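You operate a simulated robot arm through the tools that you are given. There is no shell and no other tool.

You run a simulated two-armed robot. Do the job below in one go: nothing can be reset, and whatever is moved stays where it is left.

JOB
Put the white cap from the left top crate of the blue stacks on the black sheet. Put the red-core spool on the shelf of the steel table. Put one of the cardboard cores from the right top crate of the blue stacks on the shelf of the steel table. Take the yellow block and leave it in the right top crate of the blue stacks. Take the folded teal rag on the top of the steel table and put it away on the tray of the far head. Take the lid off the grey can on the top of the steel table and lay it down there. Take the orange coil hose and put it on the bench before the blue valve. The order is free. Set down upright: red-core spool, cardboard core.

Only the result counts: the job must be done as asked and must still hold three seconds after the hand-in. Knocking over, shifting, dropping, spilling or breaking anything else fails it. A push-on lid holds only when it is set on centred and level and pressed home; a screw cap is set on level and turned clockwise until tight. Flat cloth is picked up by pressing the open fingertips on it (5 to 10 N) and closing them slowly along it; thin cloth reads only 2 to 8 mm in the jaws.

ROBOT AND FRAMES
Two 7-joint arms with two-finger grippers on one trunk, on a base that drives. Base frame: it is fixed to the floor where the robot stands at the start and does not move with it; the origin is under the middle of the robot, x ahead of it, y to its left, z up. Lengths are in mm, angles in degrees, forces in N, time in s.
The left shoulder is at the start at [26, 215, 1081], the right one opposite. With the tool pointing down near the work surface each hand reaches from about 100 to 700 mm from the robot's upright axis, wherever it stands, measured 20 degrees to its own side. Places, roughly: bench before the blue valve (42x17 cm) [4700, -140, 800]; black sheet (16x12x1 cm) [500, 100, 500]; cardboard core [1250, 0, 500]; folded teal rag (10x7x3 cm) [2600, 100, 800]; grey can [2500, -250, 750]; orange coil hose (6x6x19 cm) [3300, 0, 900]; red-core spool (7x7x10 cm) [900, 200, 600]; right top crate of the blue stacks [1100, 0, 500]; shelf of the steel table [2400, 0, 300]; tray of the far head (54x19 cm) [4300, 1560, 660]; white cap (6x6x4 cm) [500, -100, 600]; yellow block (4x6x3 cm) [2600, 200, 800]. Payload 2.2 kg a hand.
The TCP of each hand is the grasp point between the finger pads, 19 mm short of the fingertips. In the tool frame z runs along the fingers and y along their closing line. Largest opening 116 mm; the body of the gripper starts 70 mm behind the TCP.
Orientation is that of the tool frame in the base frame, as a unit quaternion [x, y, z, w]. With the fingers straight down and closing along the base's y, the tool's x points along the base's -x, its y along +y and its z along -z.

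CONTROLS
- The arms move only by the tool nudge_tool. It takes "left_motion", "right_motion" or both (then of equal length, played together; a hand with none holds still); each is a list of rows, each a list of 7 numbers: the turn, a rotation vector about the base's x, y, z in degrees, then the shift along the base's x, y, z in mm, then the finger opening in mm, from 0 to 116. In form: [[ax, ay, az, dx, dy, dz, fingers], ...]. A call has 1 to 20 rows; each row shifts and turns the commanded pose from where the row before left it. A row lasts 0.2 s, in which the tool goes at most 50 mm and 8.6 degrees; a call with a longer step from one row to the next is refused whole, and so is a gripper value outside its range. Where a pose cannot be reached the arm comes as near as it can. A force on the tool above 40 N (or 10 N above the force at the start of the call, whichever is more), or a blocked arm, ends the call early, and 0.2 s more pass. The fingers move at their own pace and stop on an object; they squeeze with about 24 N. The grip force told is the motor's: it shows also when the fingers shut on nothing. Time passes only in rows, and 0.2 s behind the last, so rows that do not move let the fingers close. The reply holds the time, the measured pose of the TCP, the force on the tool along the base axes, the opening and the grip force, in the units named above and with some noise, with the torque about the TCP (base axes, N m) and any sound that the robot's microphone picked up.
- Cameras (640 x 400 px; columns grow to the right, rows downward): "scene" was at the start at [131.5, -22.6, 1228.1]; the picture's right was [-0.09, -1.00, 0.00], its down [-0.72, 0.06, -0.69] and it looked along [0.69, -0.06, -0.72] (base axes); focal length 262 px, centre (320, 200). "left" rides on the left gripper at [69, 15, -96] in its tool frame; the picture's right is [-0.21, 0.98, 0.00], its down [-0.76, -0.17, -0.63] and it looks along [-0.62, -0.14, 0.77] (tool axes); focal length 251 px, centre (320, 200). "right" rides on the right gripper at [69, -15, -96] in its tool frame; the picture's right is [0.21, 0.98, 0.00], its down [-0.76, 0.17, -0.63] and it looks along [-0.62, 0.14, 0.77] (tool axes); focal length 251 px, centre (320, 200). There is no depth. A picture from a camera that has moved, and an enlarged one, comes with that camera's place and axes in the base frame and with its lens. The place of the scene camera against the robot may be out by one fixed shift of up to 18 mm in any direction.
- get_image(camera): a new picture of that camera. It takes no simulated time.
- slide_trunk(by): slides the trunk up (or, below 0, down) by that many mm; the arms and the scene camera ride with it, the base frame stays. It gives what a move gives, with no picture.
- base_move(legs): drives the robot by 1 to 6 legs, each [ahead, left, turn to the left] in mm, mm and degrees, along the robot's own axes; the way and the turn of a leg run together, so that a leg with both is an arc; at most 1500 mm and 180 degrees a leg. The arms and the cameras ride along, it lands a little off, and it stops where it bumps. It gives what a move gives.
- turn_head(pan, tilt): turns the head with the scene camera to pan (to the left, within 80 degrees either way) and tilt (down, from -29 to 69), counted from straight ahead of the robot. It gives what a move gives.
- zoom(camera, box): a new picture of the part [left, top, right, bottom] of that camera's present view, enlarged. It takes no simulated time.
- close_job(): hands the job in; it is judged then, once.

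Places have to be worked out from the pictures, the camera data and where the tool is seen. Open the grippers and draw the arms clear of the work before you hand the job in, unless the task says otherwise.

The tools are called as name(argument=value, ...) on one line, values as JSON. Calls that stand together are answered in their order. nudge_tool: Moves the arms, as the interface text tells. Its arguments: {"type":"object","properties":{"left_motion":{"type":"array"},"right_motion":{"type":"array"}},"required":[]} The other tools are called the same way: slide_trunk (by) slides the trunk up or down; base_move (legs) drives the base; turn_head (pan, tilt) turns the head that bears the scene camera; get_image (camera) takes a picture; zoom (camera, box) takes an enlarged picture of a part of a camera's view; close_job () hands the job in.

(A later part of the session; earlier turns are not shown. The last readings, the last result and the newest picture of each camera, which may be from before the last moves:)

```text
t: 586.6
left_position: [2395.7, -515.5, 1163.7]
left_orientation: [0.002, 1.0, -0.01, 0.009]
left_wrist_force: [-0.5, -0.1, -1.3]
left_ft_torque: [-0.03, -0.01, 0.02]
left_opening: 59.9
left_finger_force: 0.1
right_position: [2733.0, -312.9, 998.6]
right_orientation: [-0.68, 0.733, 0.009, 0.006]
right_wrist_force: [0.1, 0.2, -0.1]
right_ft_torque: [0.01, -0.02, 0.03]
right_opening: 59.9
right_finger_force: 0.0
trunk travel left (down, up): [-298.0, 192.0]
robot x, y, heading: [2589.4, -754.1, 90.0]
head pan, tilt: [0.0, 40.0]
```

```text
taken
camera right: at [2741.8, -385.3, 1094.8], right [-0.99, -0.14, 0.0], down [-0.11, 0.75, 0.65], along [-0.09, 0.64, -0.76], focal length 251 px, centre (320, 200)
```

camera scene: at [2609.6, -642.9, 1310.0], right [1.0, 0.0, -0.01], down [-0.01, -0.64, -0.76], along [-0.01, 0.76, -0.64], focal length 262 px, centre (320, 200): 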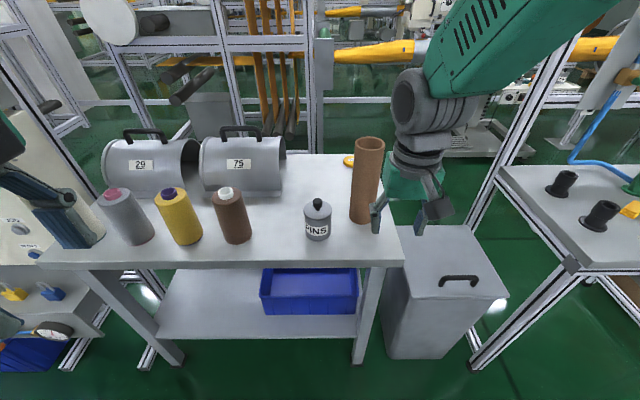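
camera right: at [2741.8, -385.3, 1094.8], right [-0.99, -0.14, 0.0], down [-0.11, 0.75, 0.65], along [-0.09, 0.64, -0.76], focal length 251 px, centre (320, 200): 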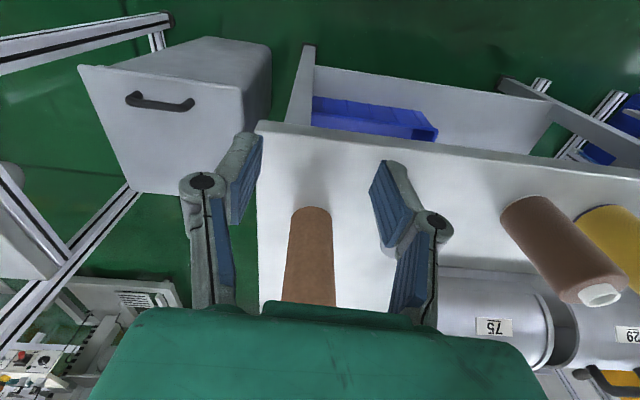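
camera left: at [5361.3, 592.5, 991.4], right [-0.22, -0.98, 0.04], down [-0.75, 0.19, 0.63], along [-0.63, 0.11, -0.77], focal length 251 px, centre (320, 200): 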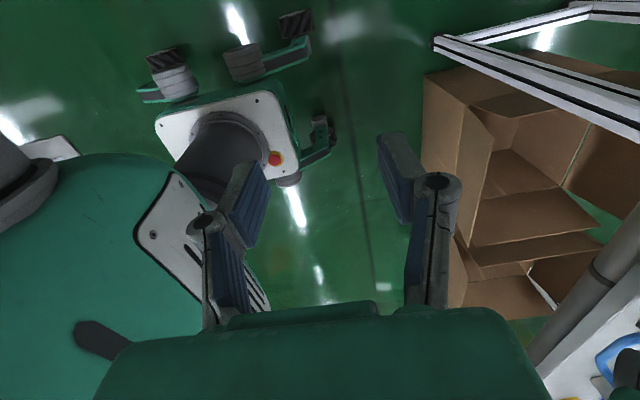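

Good view. I turn the left hand: yaw +65°, then pitch it up by 55° so it will approach the can from the left front, pointing 35° down.

nudge_tool(left_motion=[[0, 0, 8.1, 0, 0, 0, 90], [0, 0, 8.1, 0, 0, 0, 90], [0, 0, 8.1, 0, 0, 0, 90], [0, 0, 8.1, 0, 0, 0, 90], [0, 0, 8.1, 0, 0, 0, 90], [0, 0, 8.1, 0, 0, 0, 90], [0, 0, 8.1, 0, 0, 0, 90], [0, 0, 8.1, 0, 0, 0, 90], [0, 0, 0, 0, 0, 0, 90]])

nudge_tool(left_motion=[[7.12, -3.3, 0, 13, 28, 2, 90], [7.12, -3.3, 0, 13, 28, 6, 90], [7.12, -3.3, 0, 12, 27, 10, 90], [7.12, -3.3, 0, 12, 25, 14, 90], [7.12, -3.3, 0, 11, 23, 18, 90], [7.12, -3.3, 0, 9, 21, 22, 90], [7.12, -3.3, 0, 9, 19, 26, 90], [0, 0, 0, 0, 0, 0, 90]])

get_image(camera="scene")

get_image(camera="left")

```text
t: 588.8
left_position: [2422.5, -517.9, 1171.7]
left_orientation: [-0.534, 0.845, 0.009, -0.001]
left_wrist_force: [0.8, 0.5, 1.4]
left_ft_torque: [-0.02, 0.04, 0.01]
left_opening: 89.9
left_finger_force: 0.1
right_position: [2753.1, -313.9, 994.0]
right_orientation: [-0.68, 0.733, 0.017, -0.004]
right_wrist_force: [0.9, -0.6, 0.4]
right_ft_torque: [-0.01, 0.12, 0.02]
right_opening: 59.9
right_finger_force: 0.1
trunk travel left (down, up): [-298.0, 192.0]
robot x, y, heading: [2588.9, -752.6, 90.1]
head pan, tilt: [0.0, 40.0]
stopped in row 9 (left hand): the arm was blocked; the commanded pose is now the measured one
```

```text
t: 590.8
left_position: [2524.3, -351.2, 1271.9]
left_orientation: [-0.468, 0.751, 0.262, 0.384]
left_wrist_force: [0.0, -0.3, -0.8]
left_ft_torque: [0.0, 0.05, 0.07]
left_opening: 90.2
left_finger_force: 0.1
right_position: [2770.8, -316.3, 993.2]
right_orientation: [-0.678, 0.734, 0.022, -0.007]
right_wrist_force: [1.0, -0.2, -0.1]
right_ft_torque: [0.05, 0.08, 0.02]
right_opening: 60.2
right_finger_force: 0.1
trunk travel left (down, up): [-298.0, 192.0]
robot x, y, heading: [2596.8, -755.8, 90.1]
head pan, tilt: [0.0, 40.0]
stopped in row 8 (left hand): the arm was blocked; the commanded pose is now the measured one
```

```text
taken
camera scene: at [2631.8, -642.9, 1309.6], right [1.0, 0.0, -0.02], down [-0.02, -0.64, -0.76], along [-0.01, 0.76, -0.64], focal length 262 px, centre (320, 200)
```

scene: 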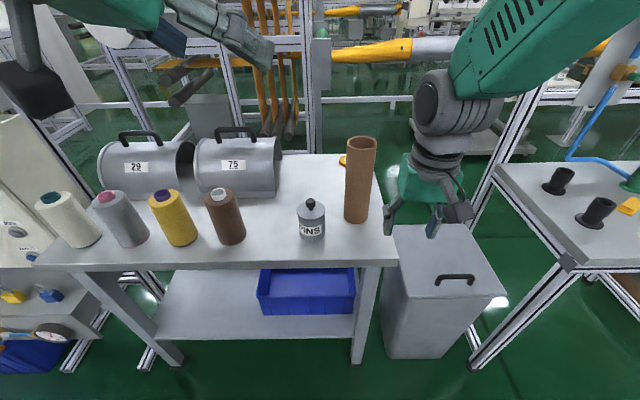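

```text
taken
camera left: at [2459.4, -453.2, 1270.0], right [-0.83, 0.52, 0.21], down [0.14, -0.17, 0.98], along [0.55, 0.84, 0.06], focal length 251 px, centre (320, 200)
```

left: 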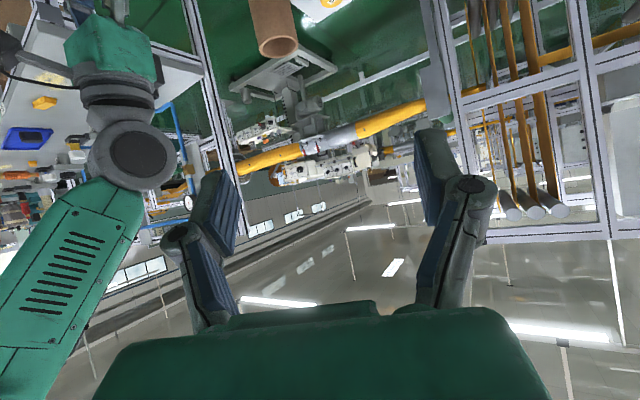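

The left hand points as wanted (35° down, 24° to the right). I wait for the body to calm.

nudge_tool(left_motion=[[0, 0, 0, 0, 0, 0, 90], [0, 0, 0, 0, 0, 0, 90], [0, 0, 0, 0, 0, 0, 90], [0, 0, 0, 0, 0, 0, 90], [0, 0, 0, 0, 0, 0, 90], [0, 0, 0, 0, 0, 0, 90], [0, 0, 0, 0, 0, 0, 90], [0, 0, 0, 0, 0, 0, 90], [0, 0, 0, 0, 0, 0, 90], [0, 0, 0, 0, 0, 0, 90], [0, 0, 0, 0, 0, 0, 90], [0, 0, 0, 0, 0, 0, 90], [0, 0, 0, 0, 0, 0, 90], [0, 0, 0, 0, 0, 0, 90], [0, 0, 0, 0, 0, 0, 90], [0, 0, 0, 0, 0, 0, 90], [0, 0, 0, 0, 0, 0, 90], [0, 0, 0, 0, 0, 0, 90], [0, 0, 0, 0, 0, 0, 90], [0, 0, 0, 0, 0, 0, 90]])

nudge_tool(left_motion=[[0, 0, 0, 0, 0, 0, 90], [0, 0, 0, 0, 0, 0, 90], [0, 0, 0, 0, 0, 0, 90], [0, 0, 0, 0, 0, 0, 90], [0, 0, 0, 0, 0, 0, 90], [0, 0, 0, 0, 0, 0, 90], [0, 0, 0, 0, 0, 0, 90], [0, 0, 0, 0, 0, 0, 90], [0, 0, 0, 0, 0, 0, 90], [0, 0, 0, 0, 0, 0, 90]])

get_image(camera="scene")

```text
t: 595.2
left_position: [2516.6, -355.2, 1271.0]
left_orientation: [-0.468, 0.75, 0.26, 0.388]
left_wrist_force: [0.8, -0.3, -0.4]
left_ft_torque: [0.0, -0.06, -0.02]
left_opening: 90.3
left_finger_force: 0.1
right_position: [2765.7, -318.8, 996.6]
right_orientation: [-0.677, 0.736, 0.018, -0.003]
right_wrist_force: [0.1, -0.4, -0.6]
right_ft_torque: [0.02, -0.01, 0.02]
right_opening: 59.9
right_finger_force: 0.0
trunk travel left (down, up): [-298.0, 192.0]
robot x, y, heading: [2598.1, -754.4, 90.1]
head pan, tilt: [0.0, 40.0]
stopped in row 20 (left hand): the arm was blocked; the commanded pose is now the measured one
```

```text
t: 597.4
left_position: [2523.9, -353.1, 1271.3]
left_orientation: [-0.468, 0.751, 0.26, 0.386]
left_wrist_force: [0.4, 0.2, 0.0]
left_ft_torque: [-0.01, -0.01, 0.0]
left_opening: 90.0
left_finger_force: 0.1
right_position: [2774.0, -317.9, 995.6]
right_orientation: [-0.676, 0.736, 0.02, -0.006]
right_wrist_force: [0.1, 0.4, -1.2]
right_ft_torque: [0.04, 0.04, 0.0]
right_opening: 60.2
right_finger_force: 0.1
trunk travel left (down, up): [-298.0, 192.0]
robot x, y, heading: [2602.9, -753.6, 89.9]
head pan, tilt: [0.0, 40.0]
```

```text
taken
camera scene: at [2598.7, -641.8, 1309.9], right [1.0, 0.0, 0.01], down [0.01, -0.65, -0.76], along [0.0, 0.76, -0.65], focal length 262 px, centre (320, 200)
```

scene: 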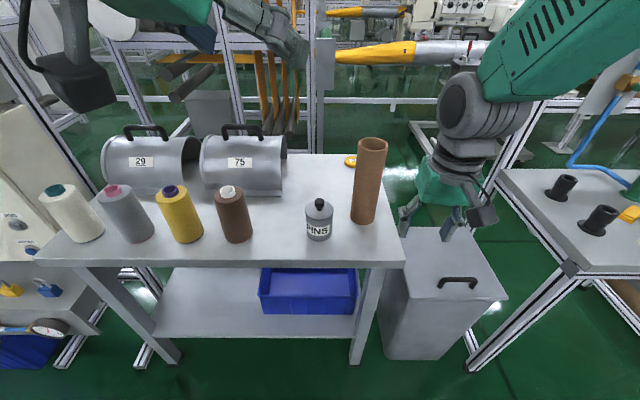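

I check stability again with both hands holding still.

nudge_tool(left_motion=[[0, 0, 0, 0, 0, 0, 90], [0, 0, 0, 0, 0, 0, 90], [0, 0, 0, 0, 0, 0, 90], [0, 0, 0, 0, 0, 0, 90], [0, 0, 0, 0, 0, 0, 90], [0, 0, 0, 0, 0, 0, 90], [0, 0, 0, 0, 0, 0, 90], [0, 0, 0, 0, 0, 0, 90], [0, 0, 0, 0, 0, 0, 90], [0, 0, 0, 0, 0, 0, 90]], right_motion=[[0, 0, 0, 0, 0, 0, 60], [0, 0, 0, 0, 0, 0, 60], [0, 0, 0, 0, 0, 0, 60], [0, 0, 0, 0, 0, 0, 60], [0, 0, 0, 0, 0, 0, 60], [0, 0, 0, 0, 0, 0, 60], [0, 0, 0, 0, 0, 0, 60], [0, 0, 0, 0, 0, 0, 60], [0, 0, 0, 0, 0, 0, 60], [0, 0, 0, 0, 0, 0, 60]])

nudge_tool(left_motion=[[0, 0, 0, 0, 0, 0, 90], [0, 0, 0, 0, 0, 0, 90]], right_motion=[[0, 0, 0, 0, 0, 0, 60], [0, 0, 0, 0, 0, 0, 60]])

nudge_tool(left_motion=[[0, 0, 0, 0, 0, 0, 90], [0, 0, 0, 0, 0, 0, 90]], right_motion=[[0, 0, 0, 0, 0, 0, 60], [0, 0, 0, 0, 0, 0, 60]])

```text
t: 599.6
left_position: [2494.2, -354.4, 1269.2]
left_orientation: [-0.47, 0.748, 0.256, 0.394]
left_wrist_force: [-0.4, -0.6, -0.3]
left_ft_torque: [0.0, -0.03, -0.04]
left_opening: 90.2
left_finger_force: 0.0
right_position: [2746.8, -317.5, 998.8]
right_orientation: [-0.679, 0.734, 0.015, 0.003]
right_wrist_force: [-1.1, 0.3, 1.2]
right_ft_torque: [0.0, -0.05, -0.04]
right_opening: 60.1
right_finger_force: 0.1
trunk travel left (down, up): [-298.0, 192.0]
robot x, y, heading: [2602.6, -757.7, 90.2]
head pan, tilt: [0.0, 40.0]
```

```text
t: 600.4
left_position: [2520.8, -357.7, 1271.8]
left_orientation: [-0.466, 0.751, 0.259, 0.39]
left_wrist_force: [-0.4, 0.0, 0.4]
left_ft_torque: [0.0, -0.01, -0.03]
left_opening: 89.9
left_finger_force: 0.0
right_position: [2770.6, -322.0, 999.1]
right_orientation: [-0.677, 0.736, 0.019, -0.002]
right_wrist_force: [-0.6, -0.2, 0.1]
right_ft_torque: [0.05, -0.07, 0.01]
right_opening: 60.1
right_finger_force: 0.1
trunk travel left (down, up): [-298.0, 192.0]
robot x, y, heading: [2608.2, -752.7, 90.2]
head pan, tilt: [0.0, 40.0]
stopped in row 2 (left hand): the arm was blocked; the commanded pose is now the measured one
```

```text
t: 601.2
left_position: [2546.2, -358.6, 1272.3]
left_orientation: [-0.462, 0.754, 0.266, 0.385]
left_wrist_force: [-0.3, -0.3, 0.0]
left_ft_torque: [-0.01, -0.02, 0.0]
left_opening: 89.8
left_finger_force: 0.0
right_position: [2793.8, -324.0, 997.8]
right_orientation: [-0.674, 0.739, 0.022, -0.009]
right_wrist_force: [0.1, 0.8, -0.5]
right_ft_torque: [0.0, 0.02, 0.01]
right_opening: 59.9
right_finger_force: 0.1
trunk travel left (down, up): [-298.0, 192.0]
robot x, y, heading: [2620.6, -756.2, 89.8]
head pan, tilt: [0.0, 40.0]
stopped in row 2 (left hand): the arm was blocked; the commanded pose is now the measured one
```

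The left arm reports being blocked and the base creeps – something touches. I look at the left arm with the head.

turn_head(pan=45, tilt=15)

get_image(camera="scene")

get_image(camera="right")

```text
t: 602.3
left_position: [2508.5, -357.9, 1271.2]
left_orientation: [-0.466, 0.749, 0.259, 0.393]
left_wrist_force: [-0.9, -0.6, 0.4]
left_ft_torque: [0.04, -0.05, -0.07]
left_opening: 90.0
left_finger_force: 0.1
right_position: [2763.5, -322.7, 1001.3]
right_orientation: [-0.676, 0.737, 0.015, 0.0]
right_wrist_force: [-0.7, 0.0, 0.3]
right_ft_torque: [0.05, -0.04, 0.0]
right_opening: 60.2
right_finger_force: 0.1
trunk travel left (down, up): [-298.0, 192.0]
robot x, y, heading: [2611.5, -753.7, 89.9]
head pan, tilt: [45.0, 15.0]
```

```text
taken
camera scene: at [2528.4, -661.3, 1348.0], right [0.71, 0.71, 0.01], down [0.2, -0.19, -0.96], along [-0.68, 0.68, -0.27], focal length 262 px, centre (320, 200)
```

scene: 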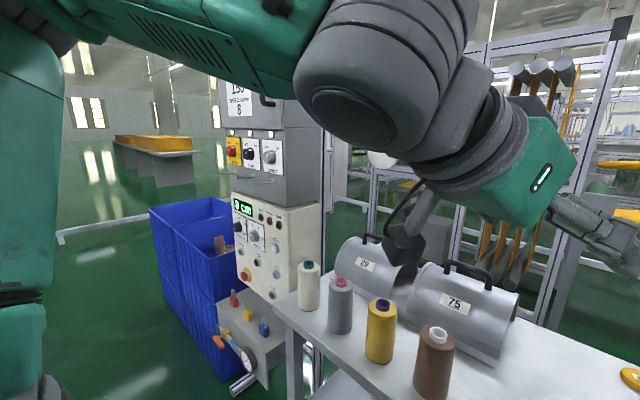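

```text
taken
camera right: at [2772.6, -395.8, 1097.9], right [-0.99, -0.13, 0.02], down [-0.09, 0.75, 0.65], along [-0.1, 0.64, -0.76], focal length 251 px, centre (320, 200)
```

right: 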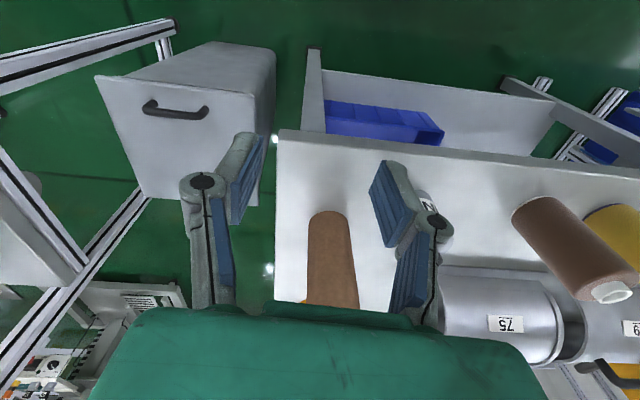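

The left arm is folded up against the head. I lower the left hand in front of the table edge to relax it.

nudge_tool(left_motion=[[0, 0, 0, -3, 0, -30, 90], [0, 0, 0, -3, 0, -35, 90], [0, 0, 0, -3, 0, -35, 90], [0, 0, 0, -3, 0, -35, 90], [0, 0, 0, -3, 0, -35, 90], [0, 0, 0, 0, 0, -35, 90], [0, 0, 0, 0, 0, -35, 90], [0, 0, 0, 0, 0, -30, 90], [0, 0, 0, 0, 0, 0, 90]])

turn_head(pan=10, tilt=40)

get_image(camera="scene")

nudge_tool(left_motion=[[0, 0, 0, 0, 0, 0, 90], [0, 0, 0, 0, 0, 0, 90], [0, 0, 0, 0, 0, 0, 90], [0, 0, 0, 0, 0, 0, 90], [0, 0, 0, 0, 0, 0, 90], [0, 0, 0, 0, 0, 0, 90], [0, 0, 0, 0, 0, 0, 90], [0, 0, 0, 0, 0, 0, 90], [0, 0, 0, 0, 0, 0, 90], [0, 0, 0, 0, 0, 0, 90]])

```text
t: 604.3
left_position: [2543.9, -336.1, 1009.8]
left_orientation: [-0.462, 0.754, 0.265, 0.385]
left_wrist_force: [0.6, -0.1, -0.1]
left_ft_torque: [0.05, 0.0, 0.01]
left_opening: 90.1
left_finger_force: 0.0
left hand out of reach, approached as far as the arm can: row 4, 5, 6, 7
right_position: [2795.4, -322.2, 998.2]
right_orientation: [-0.674, 0.738, 0.023, -0.008]
right_wrist_force: [0.9, -0.8, -0.4]
right_ft_torque: [0.02, 0.07, -0.03]
right_opening: 59.9
right_finger_force: 0.0
trunk travel left (down, up): [-298.0, 192.0]
robot x, y, heading: [2622.2, -754.3, 89.8]
head pan, tilt: [45.0, 15.0]
```

```text
t: 605.3
left_position: [2561.5, -333.8, 1009.2]
left_orientation: [-0.459, 0.757, 0.269, 0.379]
left_wrist_force: [1.0, -0.8, 0.6]
left_ft_torque: [-0.02, 0.11, 0.08]
left_opening: 90.0
left_finger_force: 0.1
right_position: [2811.7, -322.9, 995.8]
right_orientation: [-0.673, 0.739, 0.028, -0.015]
right_wrist_force: [1.3, -0.3, -0.5]
right_ft_torque: [-0.01, 0.08, -0.03]
right_opening: 60.1
right_finger_force: 0.0
trunk travel left (down, up): [-298.0, 192.0]
robot x, y, heading: [2623.5, -751.1, 89.8]
head pan, tilt: [10.0, 40.0]
```

```text
taken
camera scene: at [2637.0, -642.3, 1310.0], right [0.98, 0.17, -0.02], down [0.1, -0.64, -0.77], along [-0.14, 0.75, -0.64], focal length 262 px, centre (320, 200)
```

scene: 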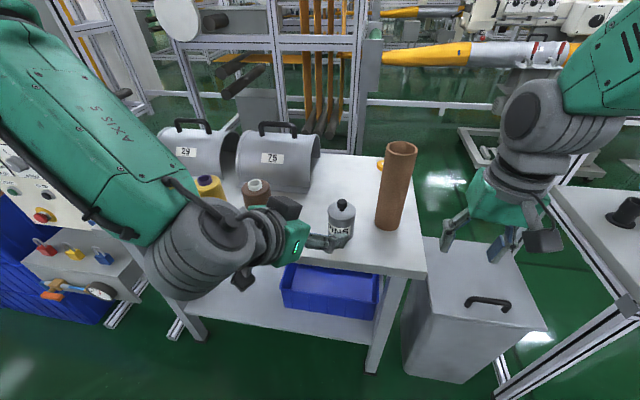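

```text
t: 607.5
left_position: [2510.9, -333.2, 1006.2]
left_orientation: [-0.467, 0.748, 0.26, 0.393]
left_wrist_force: [-1.9, -0.4, 0.1]
left_ft_torque: [0.03, -0.09, -0.08]
left_opening: 89.6
left_finger_force: 0.0
right_position: [2762.9, -321.3, 1001.9]
right_orientation: [-0.677, 0.736, 0.015, 0.001]
right_wrist_force: [-1.7, -0.7, 0.1]
right_ft_torque: [0.01, -0.19, -0.01]
right_opening: 60.1
right_finger_force: 0.1
trunk travel left (down, up): [-298.0, 192.0]
robot x, y, heading: [2611.1, -752.8, 90.0]
head pan, tilt: [10.0, 40.0]
```

The body still rocks; I give it several quiet seconds.

nudge_tool(left_motion=[[0, 0, 0, 0, 0, 0, 90], [0, 0, 0, 0, 0, 0, 90], [0, 0, 0, 0, 0, 0, 90], [0, 0, 0, 0, 0, 0, 90], [0, 0, 0, 0, 0, 0, 90], [0, 0, 0, 0, 0, 0, 90], [0, 0, 0, 0, 0, 0, 90], [0, 0, 0, 0, 0, 0, 90], [0, 0, 0, 0, 0, 0, 90], [0, 0, 0, 0, 0, 0, 90], [0, 0, 0, 0, 0, 0, 90], [0, 0, 0, 0, 0, 0, 90], [0, 0, 0, 0, 0, 0, 90], [0, 0, 0, 0, 0, 0, 90], [0, 0, 0, 0, 0, 0, 90], [0, 0, 0, 0, 0, 0, 90], [0, 0, 0, 0, 0, 0, 90], [0, 0, 0, 0, 0, 0, 90], [0, 0, 0, 0, 0, 0, 90], [0, 0, 0, 0, 0, 0, 90]])

nudge_tool(left_motion=[[0, 0, 0, 0, 0, 0, 90], [0, 0, 0, 0, 0, 0, 90], [0, 0, 0, 0, 0, 0, 90], [0, 0, 0, 0, 0, 0, 90], [0, 0, 0, 0, 0, 0, 90], [0, 0, 0, 0, 0, 0, 90], [0, 0, 0, 0, 0, 0, 90], [0, 0, 0, 0, 0, 0, 90], [0, 0, 0, 0, 0, 0, 90], [0, 0, 0, 0, 0, 0, 90], [0, 0, 0, 0, 0, 0, 90], [0, 0, 0, 0, 0, 0, 90], [0, 0, 0, 0, 0, 0, 90], [0, 0, 0, 0, 0, 0, 90], [0, 0, 0, 0, 0, 0, 90], [0, 0, 0, 0, 0, 0, 90], [0, 0, 0, 0, 0, 0, 90], [0, 0, 0, 0, 0, 0, 90], [0, 0, 0, 0, 0, 0, 90], [0, 0, 0, 0, 0, 0, 90]])

nudge_tool(left_motion=[[0, 0, 0, 0, 0, 0, 90], [0, 0, 0, 0, 0, 0, 90]])

nudge_tool(left_motion=[[0, 0, 0, 0, 0, 0, 90], [0, 0, 0, 0, 0, 0, 90], [0, 0, 0, 0, 0, 0, 90]])

```text
t: 611.7
left_position: [2514.2, -334.7, 1006.6]
left_orientation: [-0.468, 0.748, 0.261, 0.392]
left_wrist_force: [-1.3, 0.4, 0.3]
left_ft_torque: [0.0, -0.06, -0.07]
left_opening: 90.0
left_finger_force: 0.1
right_position: [2765.3, -322.0, 1001.2]
right_orientation: [-0.676, 0.736, 0.016, 0.0]
right_wrist_force: [-0.7, -0.6, 0.0]
right_ft_torque: [0.0, -0.04, -0.03]
right_opening: 60.0
right_finger_force: 0.1
trunk travel left (down, up): [-298.0, 192.0]
robot x, y, heading: [2612.4, -752.5, 90.0]
head pan, tilt: [10.0, 40.0]
```

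```text
t: 615.9
left_position: [2523.3, -335.0, 1008.3]
left_orientation: [-0.466, 0.75, 0.262, 0.39]
left_wrist_force: [-1.0, -0.7, -0.5]
left_ft_torque: [0.01, -0.02, 0.0]
left_opening: 89.8
left_finger_force: 0.1
right_position: [2774.3, -322.8, 999.8]
right_orientation: [-0.676, 0.737, 0.017, -0.004]
right_wrist_force: [-1.0, 0.3, -0.7]
right_ft_torque: [-0.01, -0.05, -0.02]
right_opening: 60.1
right_finger_force: 0.0
trunk travel left (down, up): [-298.0, 192.0]
robot x, y, heading: [2611.7, -752.7, 90.1]
head pan, tilt: [10.0, 40.0]
```

```text
t: 616.5
left_position: [2552.6, -333.1, 1008.8]
left_orientation: [-0.461, 0.755, 0.267, 0.382]
left_wrist_force: [0.7, 0.2, -0.2]
left_ft_torque: [-0.01, 0.05, 0.07]
left_opening: 90.2
left_finger_force: 0.2
right_position: [2802.2, -322.8, 997.2]
right_orientation: [-0.674, 0.738, 0.025, -0.013]
right_wrist_force: [1.7, 0.6, -0.7]
right_ft_torque: [0.03, 0.1, 0.02]
right_opening: 59.9
right_finger_force: 0.2
trunk travel left (down, up): [-298.0, 192.0]
robot x, y, heading: [2625.9, -757.1, 89.8]
head pan, tilt: [10.0, 40.0]
```

```text
t: 617.3
left_position: [2552.6, -333.7, 1009.3]
left_orientation: [-0.46, 0.756, 0.266, 0.383]
left_wrist_force: [0.5, 0.1, -0.9]
left_ft_torque: [-0.01, 0.02, 0.02]
left_opening: 89.9
left_finger_force: 0.1
right_position: [2802.0, -321.6, 996.1]
right_orientation: [-0.674, 0.739, 0.024, -0.012]
right_wrist_force: [-0.1, -0.3, -1.0]
right_ft_torque: [-0.02, 0.03, 0.01]
right_opening: 59.9
right_finger_force: 0.1
trunk travel left (down, up): [-298.0, 192.0]
robot x, y, heading: [2622.7, -752.6, 90.2]
head pan, tilt: [10.0, 40.0]
```

The rocking does not decay at this height, so I lower the trunk by 150 mm and check again.

slide_trunk(by=-150)

nudge_tool(left_motion=[[0, 0, 0, 0, 0, 0, 90], [0, 0, 0, 0, 0, 0, 90], [0, 0, 0, 0, 0, 0, 90], [0, 0, 0, 0, 0, 0, 90], [0, 0, 0, 0, 0, 0, 90], [0, 0, 0, 0, 0, 0, 90], [0, 0, 0, 0, 0, 0, 90], [0, 0, 0, 0, 0, 0, 90]])

nudge_tool(left_motion=[[0, 0, 0, 0, 0, 0, 90], [0, 0, 0, 0, 0, 0, 90], [0, 0, 0, 0, 0, 0, 90]])

nudge_tool(left_motion=[[0, 0, 0, 0, 0, 0, 90], [0, 0, 0, 0, 0, 0, 90], [0, 0, 0, 0, 0, 0, 90]])

```text
t: 619.0
left_position: [2544.7, -335.1, 859.6]
left_orientation: [-0.461, 0.754, 0.266, 0.385]
left_wrist_force: [0.3, 0.6, -0.3]
left_ft_torque: [0.0, 0.07, 0.05]
left_opening: 90.3
left_finger_force: 0.0
right_position: [2796.7, -324.1, 847.9]
right_orientation: [-0.674, 0.738, 0.024, -0.01]
right_wrist_force: [0.3, -1.2, -0.4]
right_ft_torque: [0.01, 0.1, -0.03]
right_opening: 59.7
right_finger_force: 0.1
trunk travel left (down, up): [-148.0, 342.0]
robot x, y, heading: [2618.4, -754.3, 89.8]
head pan, tilt: [10.0, 40.0]
```

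```text
t: 620.8
left_position: [2533.5, -334.6, 858.2]
left_orientation: [-0.463, 0.752, 0.263, 0.388]
left_wrist_force: [0.3, 0.0, -0.9]
left_ft_torque: [-0.01, 0.0, -0.02]
left_opening: 90.1
left_finger_force: 0.1
right_position: [2783.9, -323.8, 847.0]
right_orientation: [-0.675, 0.737, 0.021, -0.005]
right_wrist_force: [0.1, -0.8, -0.5]
right_ft_torque: [0.01, -0.01, 0.01]
right_opening: 60.1
right_finger_force: 0.0
trunk travel left (down, up): [-148.0, 342.0]
robot x, y, heading: [2615.9, -756.1, 89.9]
head pan, tilt: [10.0, 40.0]
```

```text
t: 621.6
left_position: [2534.6, -332.8, 859.6]
left_orientation: [-0.463, 0.752, 0.264, 0.388]
left_wrist_force: [0.1, 0.5, 0.6]
left_ft_torque: [-0.04, 0.02, -0.01]
left_opening: 90.1
left_finger_force: 0.2
right_position: [2785.6, -322.1, 848.9]
right_orientation: [-0.675, 0.738, 0.021, -0.006]
right_wrist_force: [0.0, -0.3, 0.2]
right_ft_torque: [0.01, 0.0, 0.0]
right_opening: 60.1
right_finger_force: 0.1
trunk travel left (down, up): [-148.0, 342.0]
robot x, y, heading: [2616.1, -753.5, 89.9]
head pan, tilt: [10.0, 40.0]
```

```text
t: 622.4
left_position: [2535.3, -334.5, 857.5]
left_orientation: [-0.463, 0.753, 0.264, 0.386]
left_wrist_force: [0.4, 0.1, 0.1]
left_ft_torque: [0.02, 0.03, 0.0]
left_opening: 90.1
left_finger_force: 0.0
right_position: [2785.9, -322.4, 848.8]
right_orientation: [-0.674, 0.738, 0.021, -0.007]
right_wrist_force: [-0.5, 0.1, 0.7]
right_ft_torque: [-0.01, 0.02, -0.01]
right_opening: 59.9
right_finger_force: 0.1
trunk travel left (down, up): [-148.0, 342.0]
robot x, y, heading: [2621.5, -750.4, 89.9]
head pan, tilt: [10.0, 40.0]
```

Calm now with the lower trunk (stable to 1 mm). I move the left hand to a pre-grasp point in front of the can, and lift the right hand.

nudge_tool(left_motion=[[0, 0, 0, 4, 15, 15, 92], [0, 0, 0, 4, 22, 15, 92], [0, 0, 0, 4, 25, 12, 92], [0, 0, 0, 4, 25, 0, 92], [0, 0, 0, 4, 20, 0, 92], [0, 0, 0, 0, 0, 0, 92], [0, 0, 0, 0, 0, 0, 92]], right_motion=[[0, 0, 0, -5, 0, 25, 60], [0, 0, 0, -5, 0, 25, 60], [0, 0, 0, -5, 0, 25, 60], [0, 0, 0, -5, 0, 25, 60], [0, 0, 0, 0, 0, 25, 60], [0, 0, 0, 0, 0, 0, 60], [0, 0, 0, 0, 0, 0, 60]])

turn_head(pan=0, tilt=45)

get_image(camera="scene")

zoom(camera="scene", box=[230, 90, 430, 230])

get_image(camera="left")

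```text
t: 624.0
left_position: [2553.9, -227.4, 899.3]
left_orientation: [-0.463, 0.753, 0.263, 0.387]
left_wrist_force: [-0.2, 0.2, -0.1]
left_ft_torque: [-0.02, 0.01, 0.02]
left_opening: 91.8
left_finger_force: 0.0
right_position: [2765.2, -321.5, 973.8]
right_orientation: [-0.674, 0.738, 0.02, -0.006]
right_wrist_force: [0.1, -0.3, 0.7]
right_ft_torque: [-0.04, 0.02, 0.01]
right_opening: 60.2
right_finger_force: 0.0
trunk travel left (down, up): [-148.0, 342.0]
robot x, y, heading: [2613.4, -754.2, 89.9]
head pan, tilt: [10.0, 40.0]
```

```text
t: 624.8
left_position: [2553.7, -226.5, 900.0]
left_orientation: [-0.463, 0.752, 0.263, 0.388]
left_wrist_force: [0.2, 0.6, -0.1]
left_ft_torque: [0.0, 0.04, -0.01]
left_opening: 91.9
left_finger_force: 0.1
right_position: [2765.9, -324.6, 973.6]
right_orientation: [-0.675, 0.738, 0.021, -0.005]
right_wrist_force: [0.2, 0.0, -0.1]
right_ft_torque: [0.0, 0.0, 0.0]
right_opening: 60.0
right_finger_force: 0.1
trunk travel left (down, up): [-148.0, 342.0]
robot x, y, heading: [2619.4, -751.4, 90.1]
head pan, tilt: [0.0, 45.0]
```

```text
taken
camera scene: at [2623.1, -645.4, 1152.7], right [1.0, 0.0, 0.0], down [0.0, -0.71, -0.7], along [0.0, 0.7, -0.71], focal length 262 px, centre (320, 200)
```

scene: 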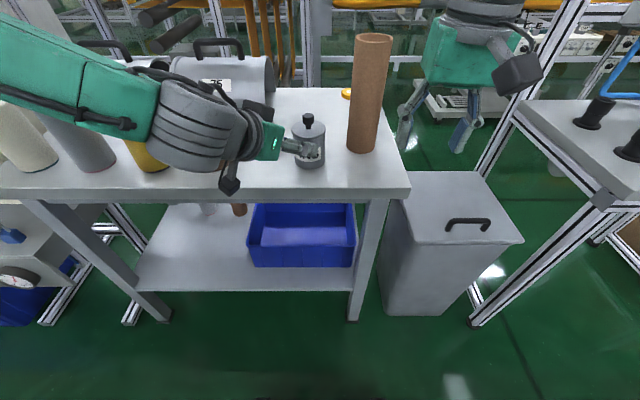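

```text
2.86 times, centred on (330, 160) of scene
camera zoom: at [2623.1, -645.4, 1152.7], right [1.0, 0.0, 0.0], down [0.0, -0.71, -0.7], along [0.0, 0.7, -0.71], focal length 750 px, centre (291, 314)
```

zoom: 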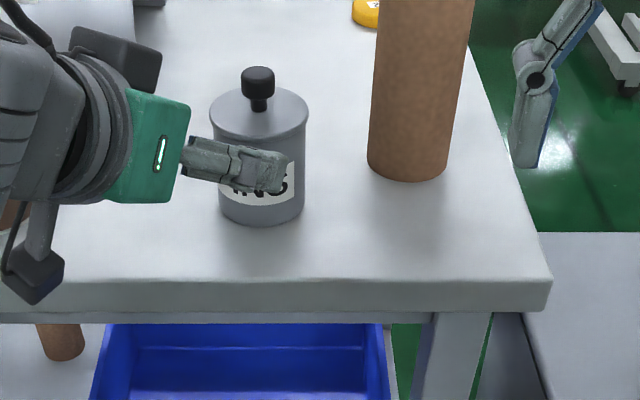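

```text
taken
camera left: at [2488.0, -327.4, 897.6], right [-0.82, 0.53, 0.21], down [0.14, -0.18, 0.97], along [0.55, 0.83, 0.07], focal length 251 px, centre (320, 200)
```

left: 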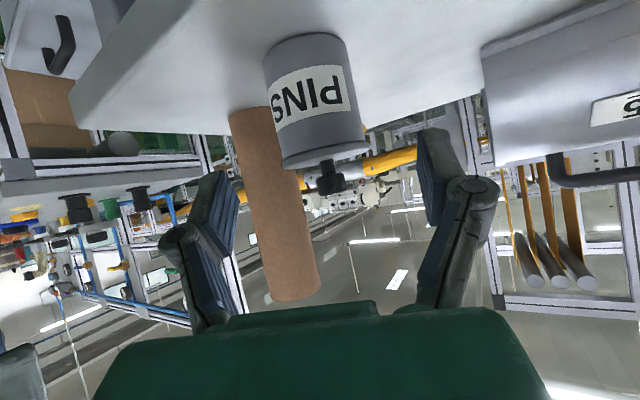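

The left camera shows the can centred between the open fingers. I advance along the tool axis toward it.

nudge_tool(left_motion=[[0, 0, 0, 6.3, 14.3, -10.8, 92], [0, 0, 0, 6.3, 14.3, -10.8, 92], [0, 0, 0, 6.3, 14.3, -10.8, 92], [0, 0, 0, 6.3, 14.3, -10.8, 92], [0, 0, 0, 0, 0, 0, 92], [0, 0, 0, 0, 0, 0, 92]])

get_image(camera="left")

zoom(camera="scene", box=[230, 90, 430, 230])

```text
t: 626.2
left_position: [2580.3, -168.7, 856.8]
left_orientation: [-0.464, 0.752, 0.264, 0.387]
left_wrist_force: [0.2, -0.3, 0.4]
left_ft_torque: [-0.02, 0.02, -0.02]
left_opening: 92.2
left_finger_force: 0.1
right_position: [2764.7, -323.6, 974.2]
right_orientation: [-0.674, 0.738, 0.02, -0.006]
right_wrist_force: [-0.3, 0.0, -1.1]
right_ft_torque: [0.02, 0.0, 0.01]
right_opening: 59.9
right_finger_force: 0.0
trunk travel left (down, up): [-148.0, 342.0]
robot x, y, heading: [2615.4, -754.0, 90.1]
head pan, tilt: [0.0, 45.0]
```

```text
taken
camera left: at [2513.8, -270.4, 854.0], right [-0.82, 0.53, 0.21], down [0.14, -0.18, 0.97], along [0.55, 0.83, 0.07], focal length 251 px, centre (320, 200)
```

left: 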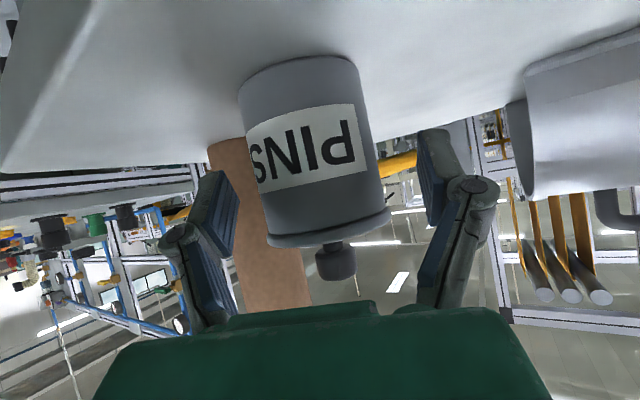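

```text
2.86 times, centred on (330, 160) of scene
camera zoom: at [2623.4, -644.8, 1152.6], right [1.0, 0.0, 0.0], down [0.0, -0.71, -0.7], along [0.0, 0.7, -0.71], focal length 750 px, centre (291, 314)
```

zoom: 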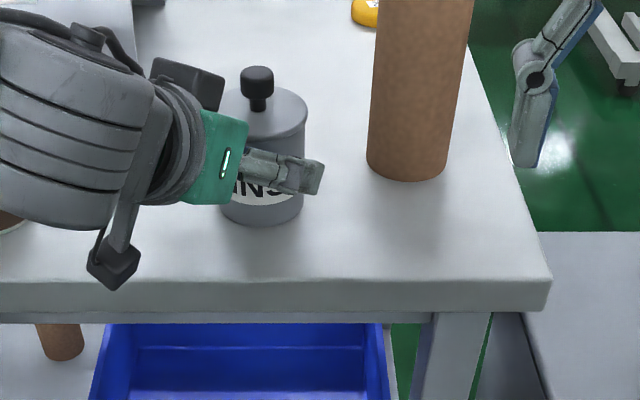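

Centred within about 3 mm. I correct that and advance the last 38 mm, then close gently on the can body.

nudge_tool(left_motion=[[0, 0, 0, 7.6, 13.5, -10.7, 92], [0, 0, 0, 7.6, 13.5, -10.7, 92], [0, 0, 0, 0, 0, 0, 92], [0, 0, 0, 0, 0, 0, 92]])

get_image(camera="left")

zoom(camera="scene", box=[260, 90, 400, 188])

```text
t: 627.2
left_position: [2593.7, -145.6, 834.8]
left_orientation: [-0.463, 0.753, 0.263, 0.387]
left_wrist_force: [-0.9, 0.0, -1.2]
left_ft_torque: [0.03, 0.03, 0.0]
left_opening: 91.9
left_finger_force: 0.0
right_position: [2767.0, -323.1, 972.2]
right_orientation: [-0.675, 0.738, 0.022, -0.007]
right_wrist_force: [0.9, 0.5, 0.2]
right_ft_torque: [0.01, 0.02, -0.01]
right_opening: 60.1
right_finger_force: 0.1
trunk travel left (down, up): [-148.0, 342.0]
robot x, y, heading: [2617.7, -754.0, 90.0]
head pan, tilt: [0.0, 45.0]
```

```text
taken
camera left: at [2528.4, -245.2, 832.8], right [-0.82, 0.53, 0.21], down [0.14, -0.18, 0.97], along [0.55, 0.83, 0.07], focal length 251 px, centre (320, 200)
```

left: 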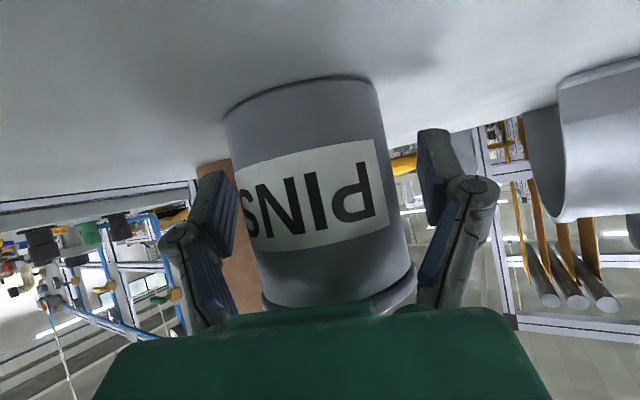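

```text
4.08 times, centred on (330, 139) of scene
camera zoom: at [2623.6, -644.8, 1152.6], right [1.0, 0.0, 0.0], down [0.0, -0.71, -0.7], along [0.0, 0.7, -0.71], focal length 1071 px, centre (279, 449)
```

zoom: 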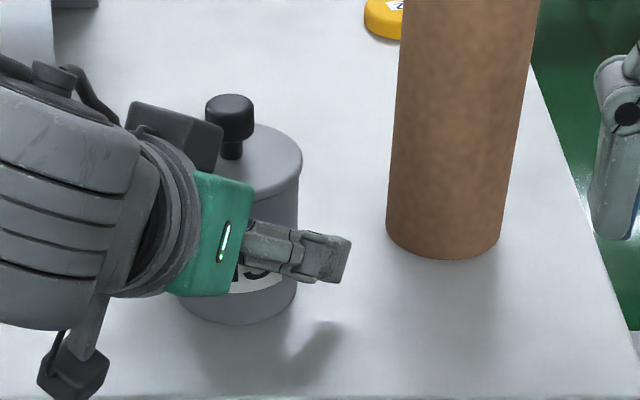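

The can sits about 6 mm off the fingers' middle; I shift the hand accordingly before closing.

nudge_tool(left_motion=[[0, 0, 0, 5.5, -2.5, 0, 92], [0, 0, 0, 0, 0, 0, 92], [0, 0, 0, 0, 0, 0, 92]])

get_image(camera="left")

```text
t: 628.0
left_position: [2600.1, -146.7, 835.7]
left_orientation: [-0.463, 0.753, 0.263, 0.386]
left_wrist_force: [0.4, 0.4, 0.0]
left_ft_torque: [0.02, 0.01, 0.01]
left_opening: 91.9
left_finger_force: 0.1
right_position: [2764.6, -322.4, 972.8]
right_orientation: [-0.675, 0.738, 0.021, -0.006]
right_wrist_force: [-0.5, 0.2, 0.5]
right_ft_torque: [0.04, 0.01, -0.02]
right_opening: 59.7
right_finger_force: 0.0
trunk travel left (down, up): [-148.0, 342.0]
robot x, y, heading: [2619.2, -754.7, 89.9]
head pan, tilt: [0.0, 45.0]
```

```text
taken
camera left: at [2533.8, -247.5, 833.0], right [-0.82, 0.53, 0.21], down [0.14, -0.18, 0.97], along [0.55, 0.83, 0.07], focal length 251 px, centre (320, 200)
```

left: 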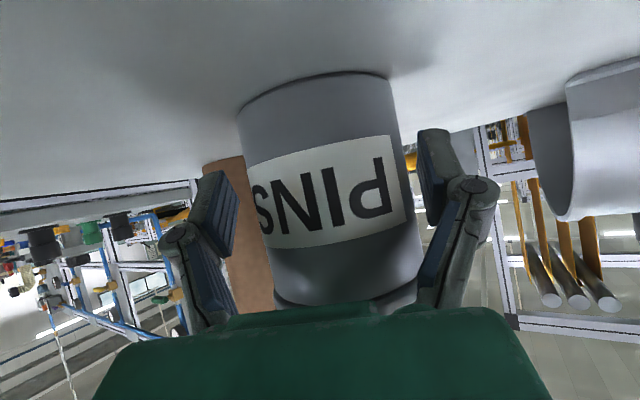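

Centred now. I close the left fingers slowly on the can.

nudge_tool(left_motion=[[0, 0, 0, 0, 0, 0, 84], [0, 0, 0, 0, 0, 0, 78], [0, 0, 0, 0, 0, 0, 73], [0, 0, 0, 0, 0, 0, 69], [0, 0, 0, 0, 0, 0, 65], [0, 0, 0, 0, 0, 0, 60], [0, 0, 0, 0, 0, 0, 55], [0, 0, 0, 0, 0, 0, 55]])

get_image(camera="left")

zoom(camera="scene", box=[260, 90, 400, 188])

```text
t: 629.8
left_position: [2599.9, -146.2, 835.7]
left_orientation: [-0.463, 0.752, 0.264, 0.387]
left_wrist_force: [0.8, -1.1, 1.3]
left_ft_torque: [-0.05, -0.1, -0.04]
left_opening: 63.8
left_finger_force: 24.0
right_position: [2766.0, -322.8, 973.8]
right_orientation: [-0.675, 0.737, 0.021, -0.006]
right_wrist_force: [0.5, -0.5, -0.2]
right_ft_torque: [0.02, 0.02, 0.02]
right_opening: 59.9
right_finger_force: 0.0
trunk travel left (down, up): [-148.0, 342.0]
robot x, y, heading: [2615.5, -750.7, 90.1]
head pan, tilt: [0.0, 45.0]
```

```text
taken
camera left: at [2533.9, -247.7, 833.2], right [-0.82, 0.53, 0.21], down [0.14, -0.18, 0.97], along [0.55, 0.83, 0.07], focal length 251 px, centre (320, 200)
```

left: 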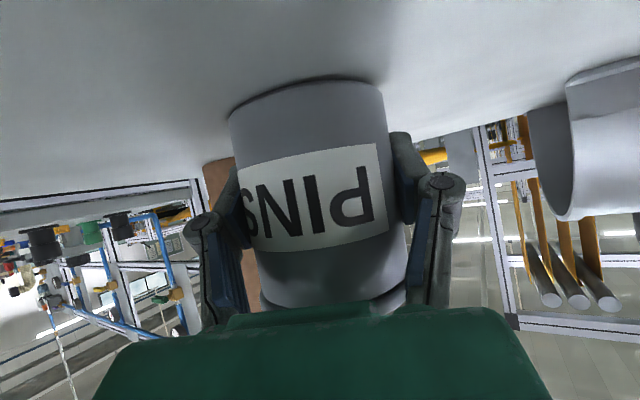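

```text
4.08 times, centred on (330, 139) of scene
camera zoom: at [2623.7, -645.3, 1152.6], right [1.0, 0.0, 0.0], down [0.0, -0.71, -0.7], along [0.0, 0.7, -0.71], focal length 1071 px, centre (279, 449)
```

zoom: 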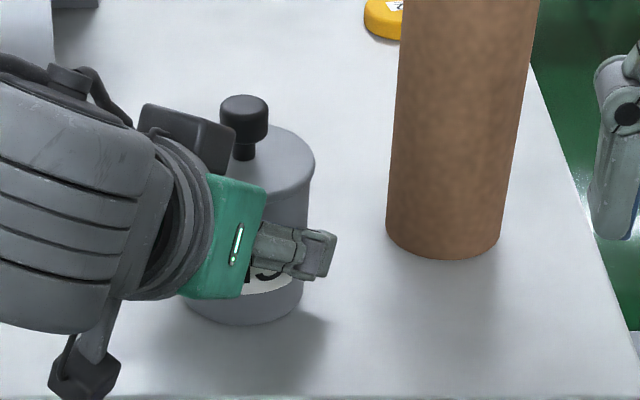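

Gripped (64 mm), but the can slid about 8 mm; I slide it back to its place while holding it.

nudge_tool(left_motion=[[0, 0, 0, -3.5, 1.6, 0, 50], [0, 0, 0, -3.5, 1.6, 0, 50], [0, 0, 0, 0, 0, 0, 50]])

zoom(camera="scene", box=[260, 90, 400, 188])

```text
t: 630.6
left_position: [2594.6, -143.9, 836.2]
left_orientation: [-0.463, 0.753, 0.264, 0.387]
left_wrist_force: [1.4, -1.7, 2.7]
left_ft_torque: [-0.05, -0.16, -0.01]
left_opening: 63.9
left_finger_force: 24.2
right_position: [2766.1, -323.8, 973.7]
right_orientation: [-0.674, 0.738, 0.021, -0.007]
right_wrist_force: [0.0, 0.3, 0.7]
right_ft_torque: [0.01, 0.05, -0.03]
right_opening: 60.2
right_finger_force: 0.0
trunk travel left (down, up): [-148.0, 342.0]
robot x, y, heading: [2617.3, -752.1, 89.8]
head pan, tilt: [0.0, 45.0]
```

```text
4.08 times, centred on (330, 139) of scene
camera zoom: at [2623.8, -645.5, 1152.7], right [1.0, 0.0, 0.0], down [0.0, -0.71, -0.7], along [0.0, 0.7, -0.71], focal length 1071 px, centre (279, 449)
```

zoom: 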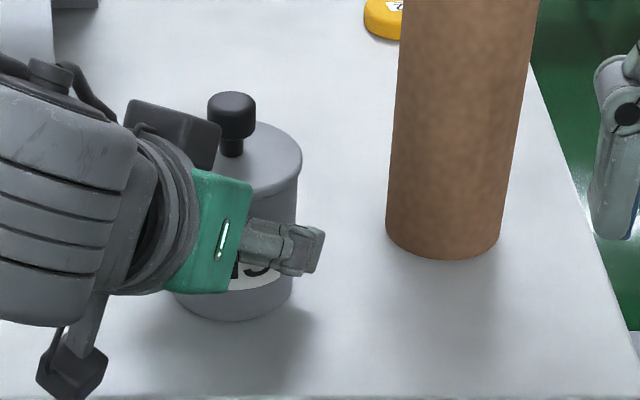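

The can is back in place and held. Now the right hand: I raise it, turn it +25° and bring it diagonally over the knob, clear of the tube and the left hand.

nudge_tool(right_motion=[[0, 0, 0, 0, 0, 28, 50], [0, 0, 6, -26, 18, 0, 50], [0, 0, 6, -26, 18, 0, 50], [0, 0, 6, -26, 18, 0, 50], [0, 0, 6, -26, 18, 0, 50], [0, 0, 0, 0, 0, 0, 50], [0, 0, 0, 0, 0, 0, 50]])

get_image(camera="right")

get_image(camera="scene")

```text
t: 632.2
left_position: [2592.2, -142.7, 836.4]
left_orientation: [-0.463, 0.753, 0.263, 0.387]
left_wrist_force: [-0.9, -0.9, 4.3]
left_ft_torque: [-0.13, -0.2, -0.04]
left_opening: 63.8
left_finger_force: 24.0
right_position: [2661.8, -249.3, 1002.9]
right_orientation: [0.814, -0.58, -0.019, 0.01]
right_wrist_force: [0.3, 0.5, -0.1]
right_ft_torque: [0.02, 0.0, 0.03]
right_opening: 49.9
right_finger_force: 0.3
trunk travel left (down, up): [-148.0, 342.0]
robot x, y, heading: [2612.2, -752.9, 90.2]
head pan, tilt: [0.0, 45.0]
```

```text
taken
camera right: at [2702.3, -311.1, 1099.2], right [-0.85, -0.52, 0.03], down [-0.38, 0.66, 0.65], along [-0.36, 0.54, -0.76], focal length 251 px, centre (320, 200)
```

right: 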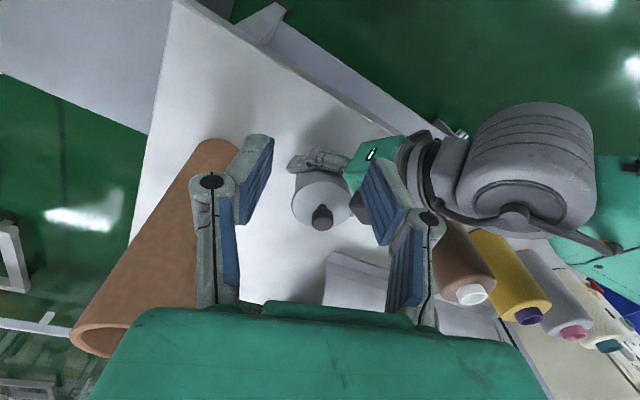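

```text
taken
camera scene: at [2623.0, -645.1, 1152.7], right [1.0, 0.0, 0.0], down [0.0, -0.71, -0.7], along [0.0, 0.7, -0.71], focal length 262 px, centre (320, 200)
```

scene: 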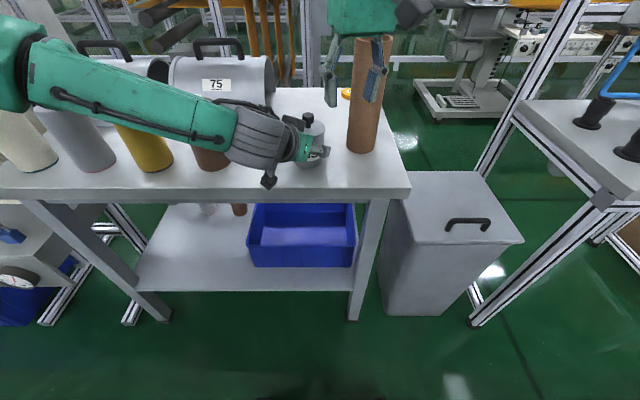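

The knob appears near (2598,−157). I move over it in steps and look again.

nudge_tool(right_motion=[[0, 0, 0, -21, 30, 0, 50], [0, 0, 0, -21, 30, -5, 50], [0, 0, 0, -21, 31, -10, 50], [0, 0, 0, 0, 0, 0, 50], [0, 0, 0, 0, 0, 0, 50]])

get_image(camera="right")

zoom(camera="scene", box=[240, 60, 400, 190])

```text
t: 633.4
left_position: [2592.3, -142.6, 835.4]
left_orientation: [-0.464, 0.752, 0.263, 0.387]
left_wrist_force: [-1.3, 0.1, 5.9]
left_ft_torque: [-0.1, -0.13, -0.06]
left_opening: 63.7
left_finger_force: 24.2
right_position: [2601.2, -157.8, 987.8]
right_orientation: [0.811, -0.584, -0.021, 0.012]
right_wrist_force: [0.7, -1.1, -0.2]
right_ft_torque: [0.01, -0.01, -0.02]
right_opening: 50.2
right_finger_force: 0.1
trunk travel left (down, up): [-148.0, 342.0]
robot x, y, heading: [2617.8, -755.8, 89.9]
head pan, tilt: [0.0, 45.0]
```

```text
taken
camera right: at [2641.4, -220.7, 1084.3], right [-0.86, -0.51, 0.04], down [-0.37, 0.66, 0.65], along [-0.36, 0.55, -0.76], focal length 251 px, centre (320, 200)
```

right: 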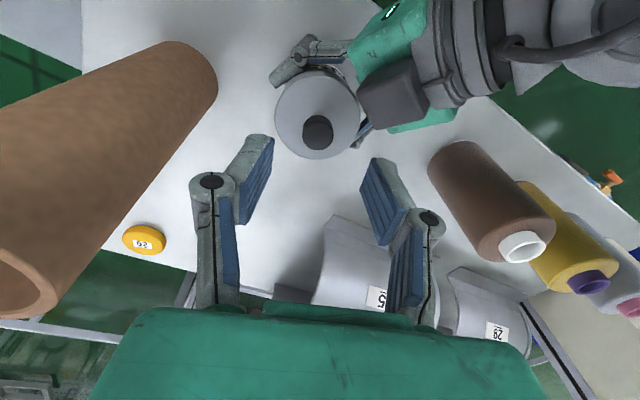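

```text
3.08 times, centred on (320, 125) of scene
camera zoom: at [2622.3, -644.6, 1152.6], right [1.0, 0.0, 0.0], down [0.0, -0.71, -0.7], along [0.0, 0.7, -0.71], focal length 807 px, centre (320, 431)
```

zoom: 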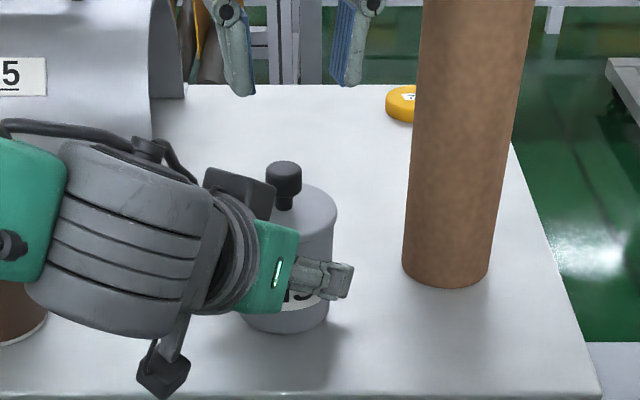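

I level the hand (2.7°), centre over the knob near (2593,−147) and descend to z≈950.

nudge_tool(right_motion=[[0, -2.7, 0, -8, 10, -10, 50], [0, 0, 0, 0, 0, -14, 50], [0, 0, 0, 0, 0, -14, 50], [0, 0, 0, 0, 0, 0, 50], [0, 0, 0, 0, 0, 0, 50]])

get_image(camera="right")

zoom(camera="scene", box=[240, 60, 400, 190])

```text
t: 634.6
left_position: [2592.3, -143.1, 834.7]
left_orientation: [-0.463, 0.752, 0.263, 0.387]
left_wrist_force: [1.4, 1.7, 5.4]
left_ft_torque: [-0.06, -0.2, 0.06]
left_opening: 63.9
left_finger_force: 23.8
right_position: [2604.6, -141.1, 952.5]
right_orientation: [0.807, -0.591, -0.006, 0.002]
right_wrist_force: [-0.3, 0.5, 0.3]
right_ft_torque: [0.02, 0.01, 0.01]
right_opening: 50.0
right_finger_force: 0.0
trunk travel left (down, up): [-148.0, 342.0]
robot x, y, heading: [2616.5, -749.0, 90.0]
head pan, tilt: [0.0, 45.0]
```

```text
taken
camera right: at [2639.4, -204.1, 1050.3], right [-0.87, -0.5, 0.01], down [-0.38, 0.67, 0.64], along [-0.32, 0.55, -0.77], focal length 251 px, centre (320, 200)
```

right: 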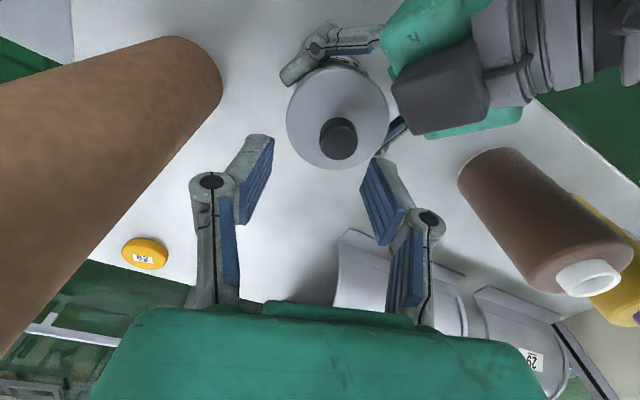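

```text
3.08 times, centred on (320, 125) of scene
camera zoom: at [2622.6, -644.3, 1152.6], right [1.0, 0.0, 0.0], down [0.0, -0.71, -0.7], along [0.0, 0.7, -0.71], focal length 807 px, centre (320, 431)
```

zoom: 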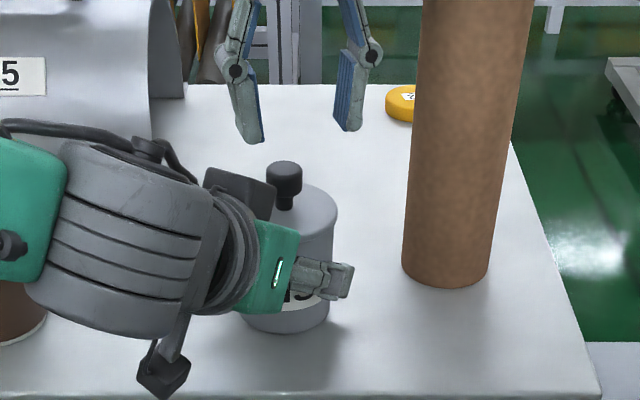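

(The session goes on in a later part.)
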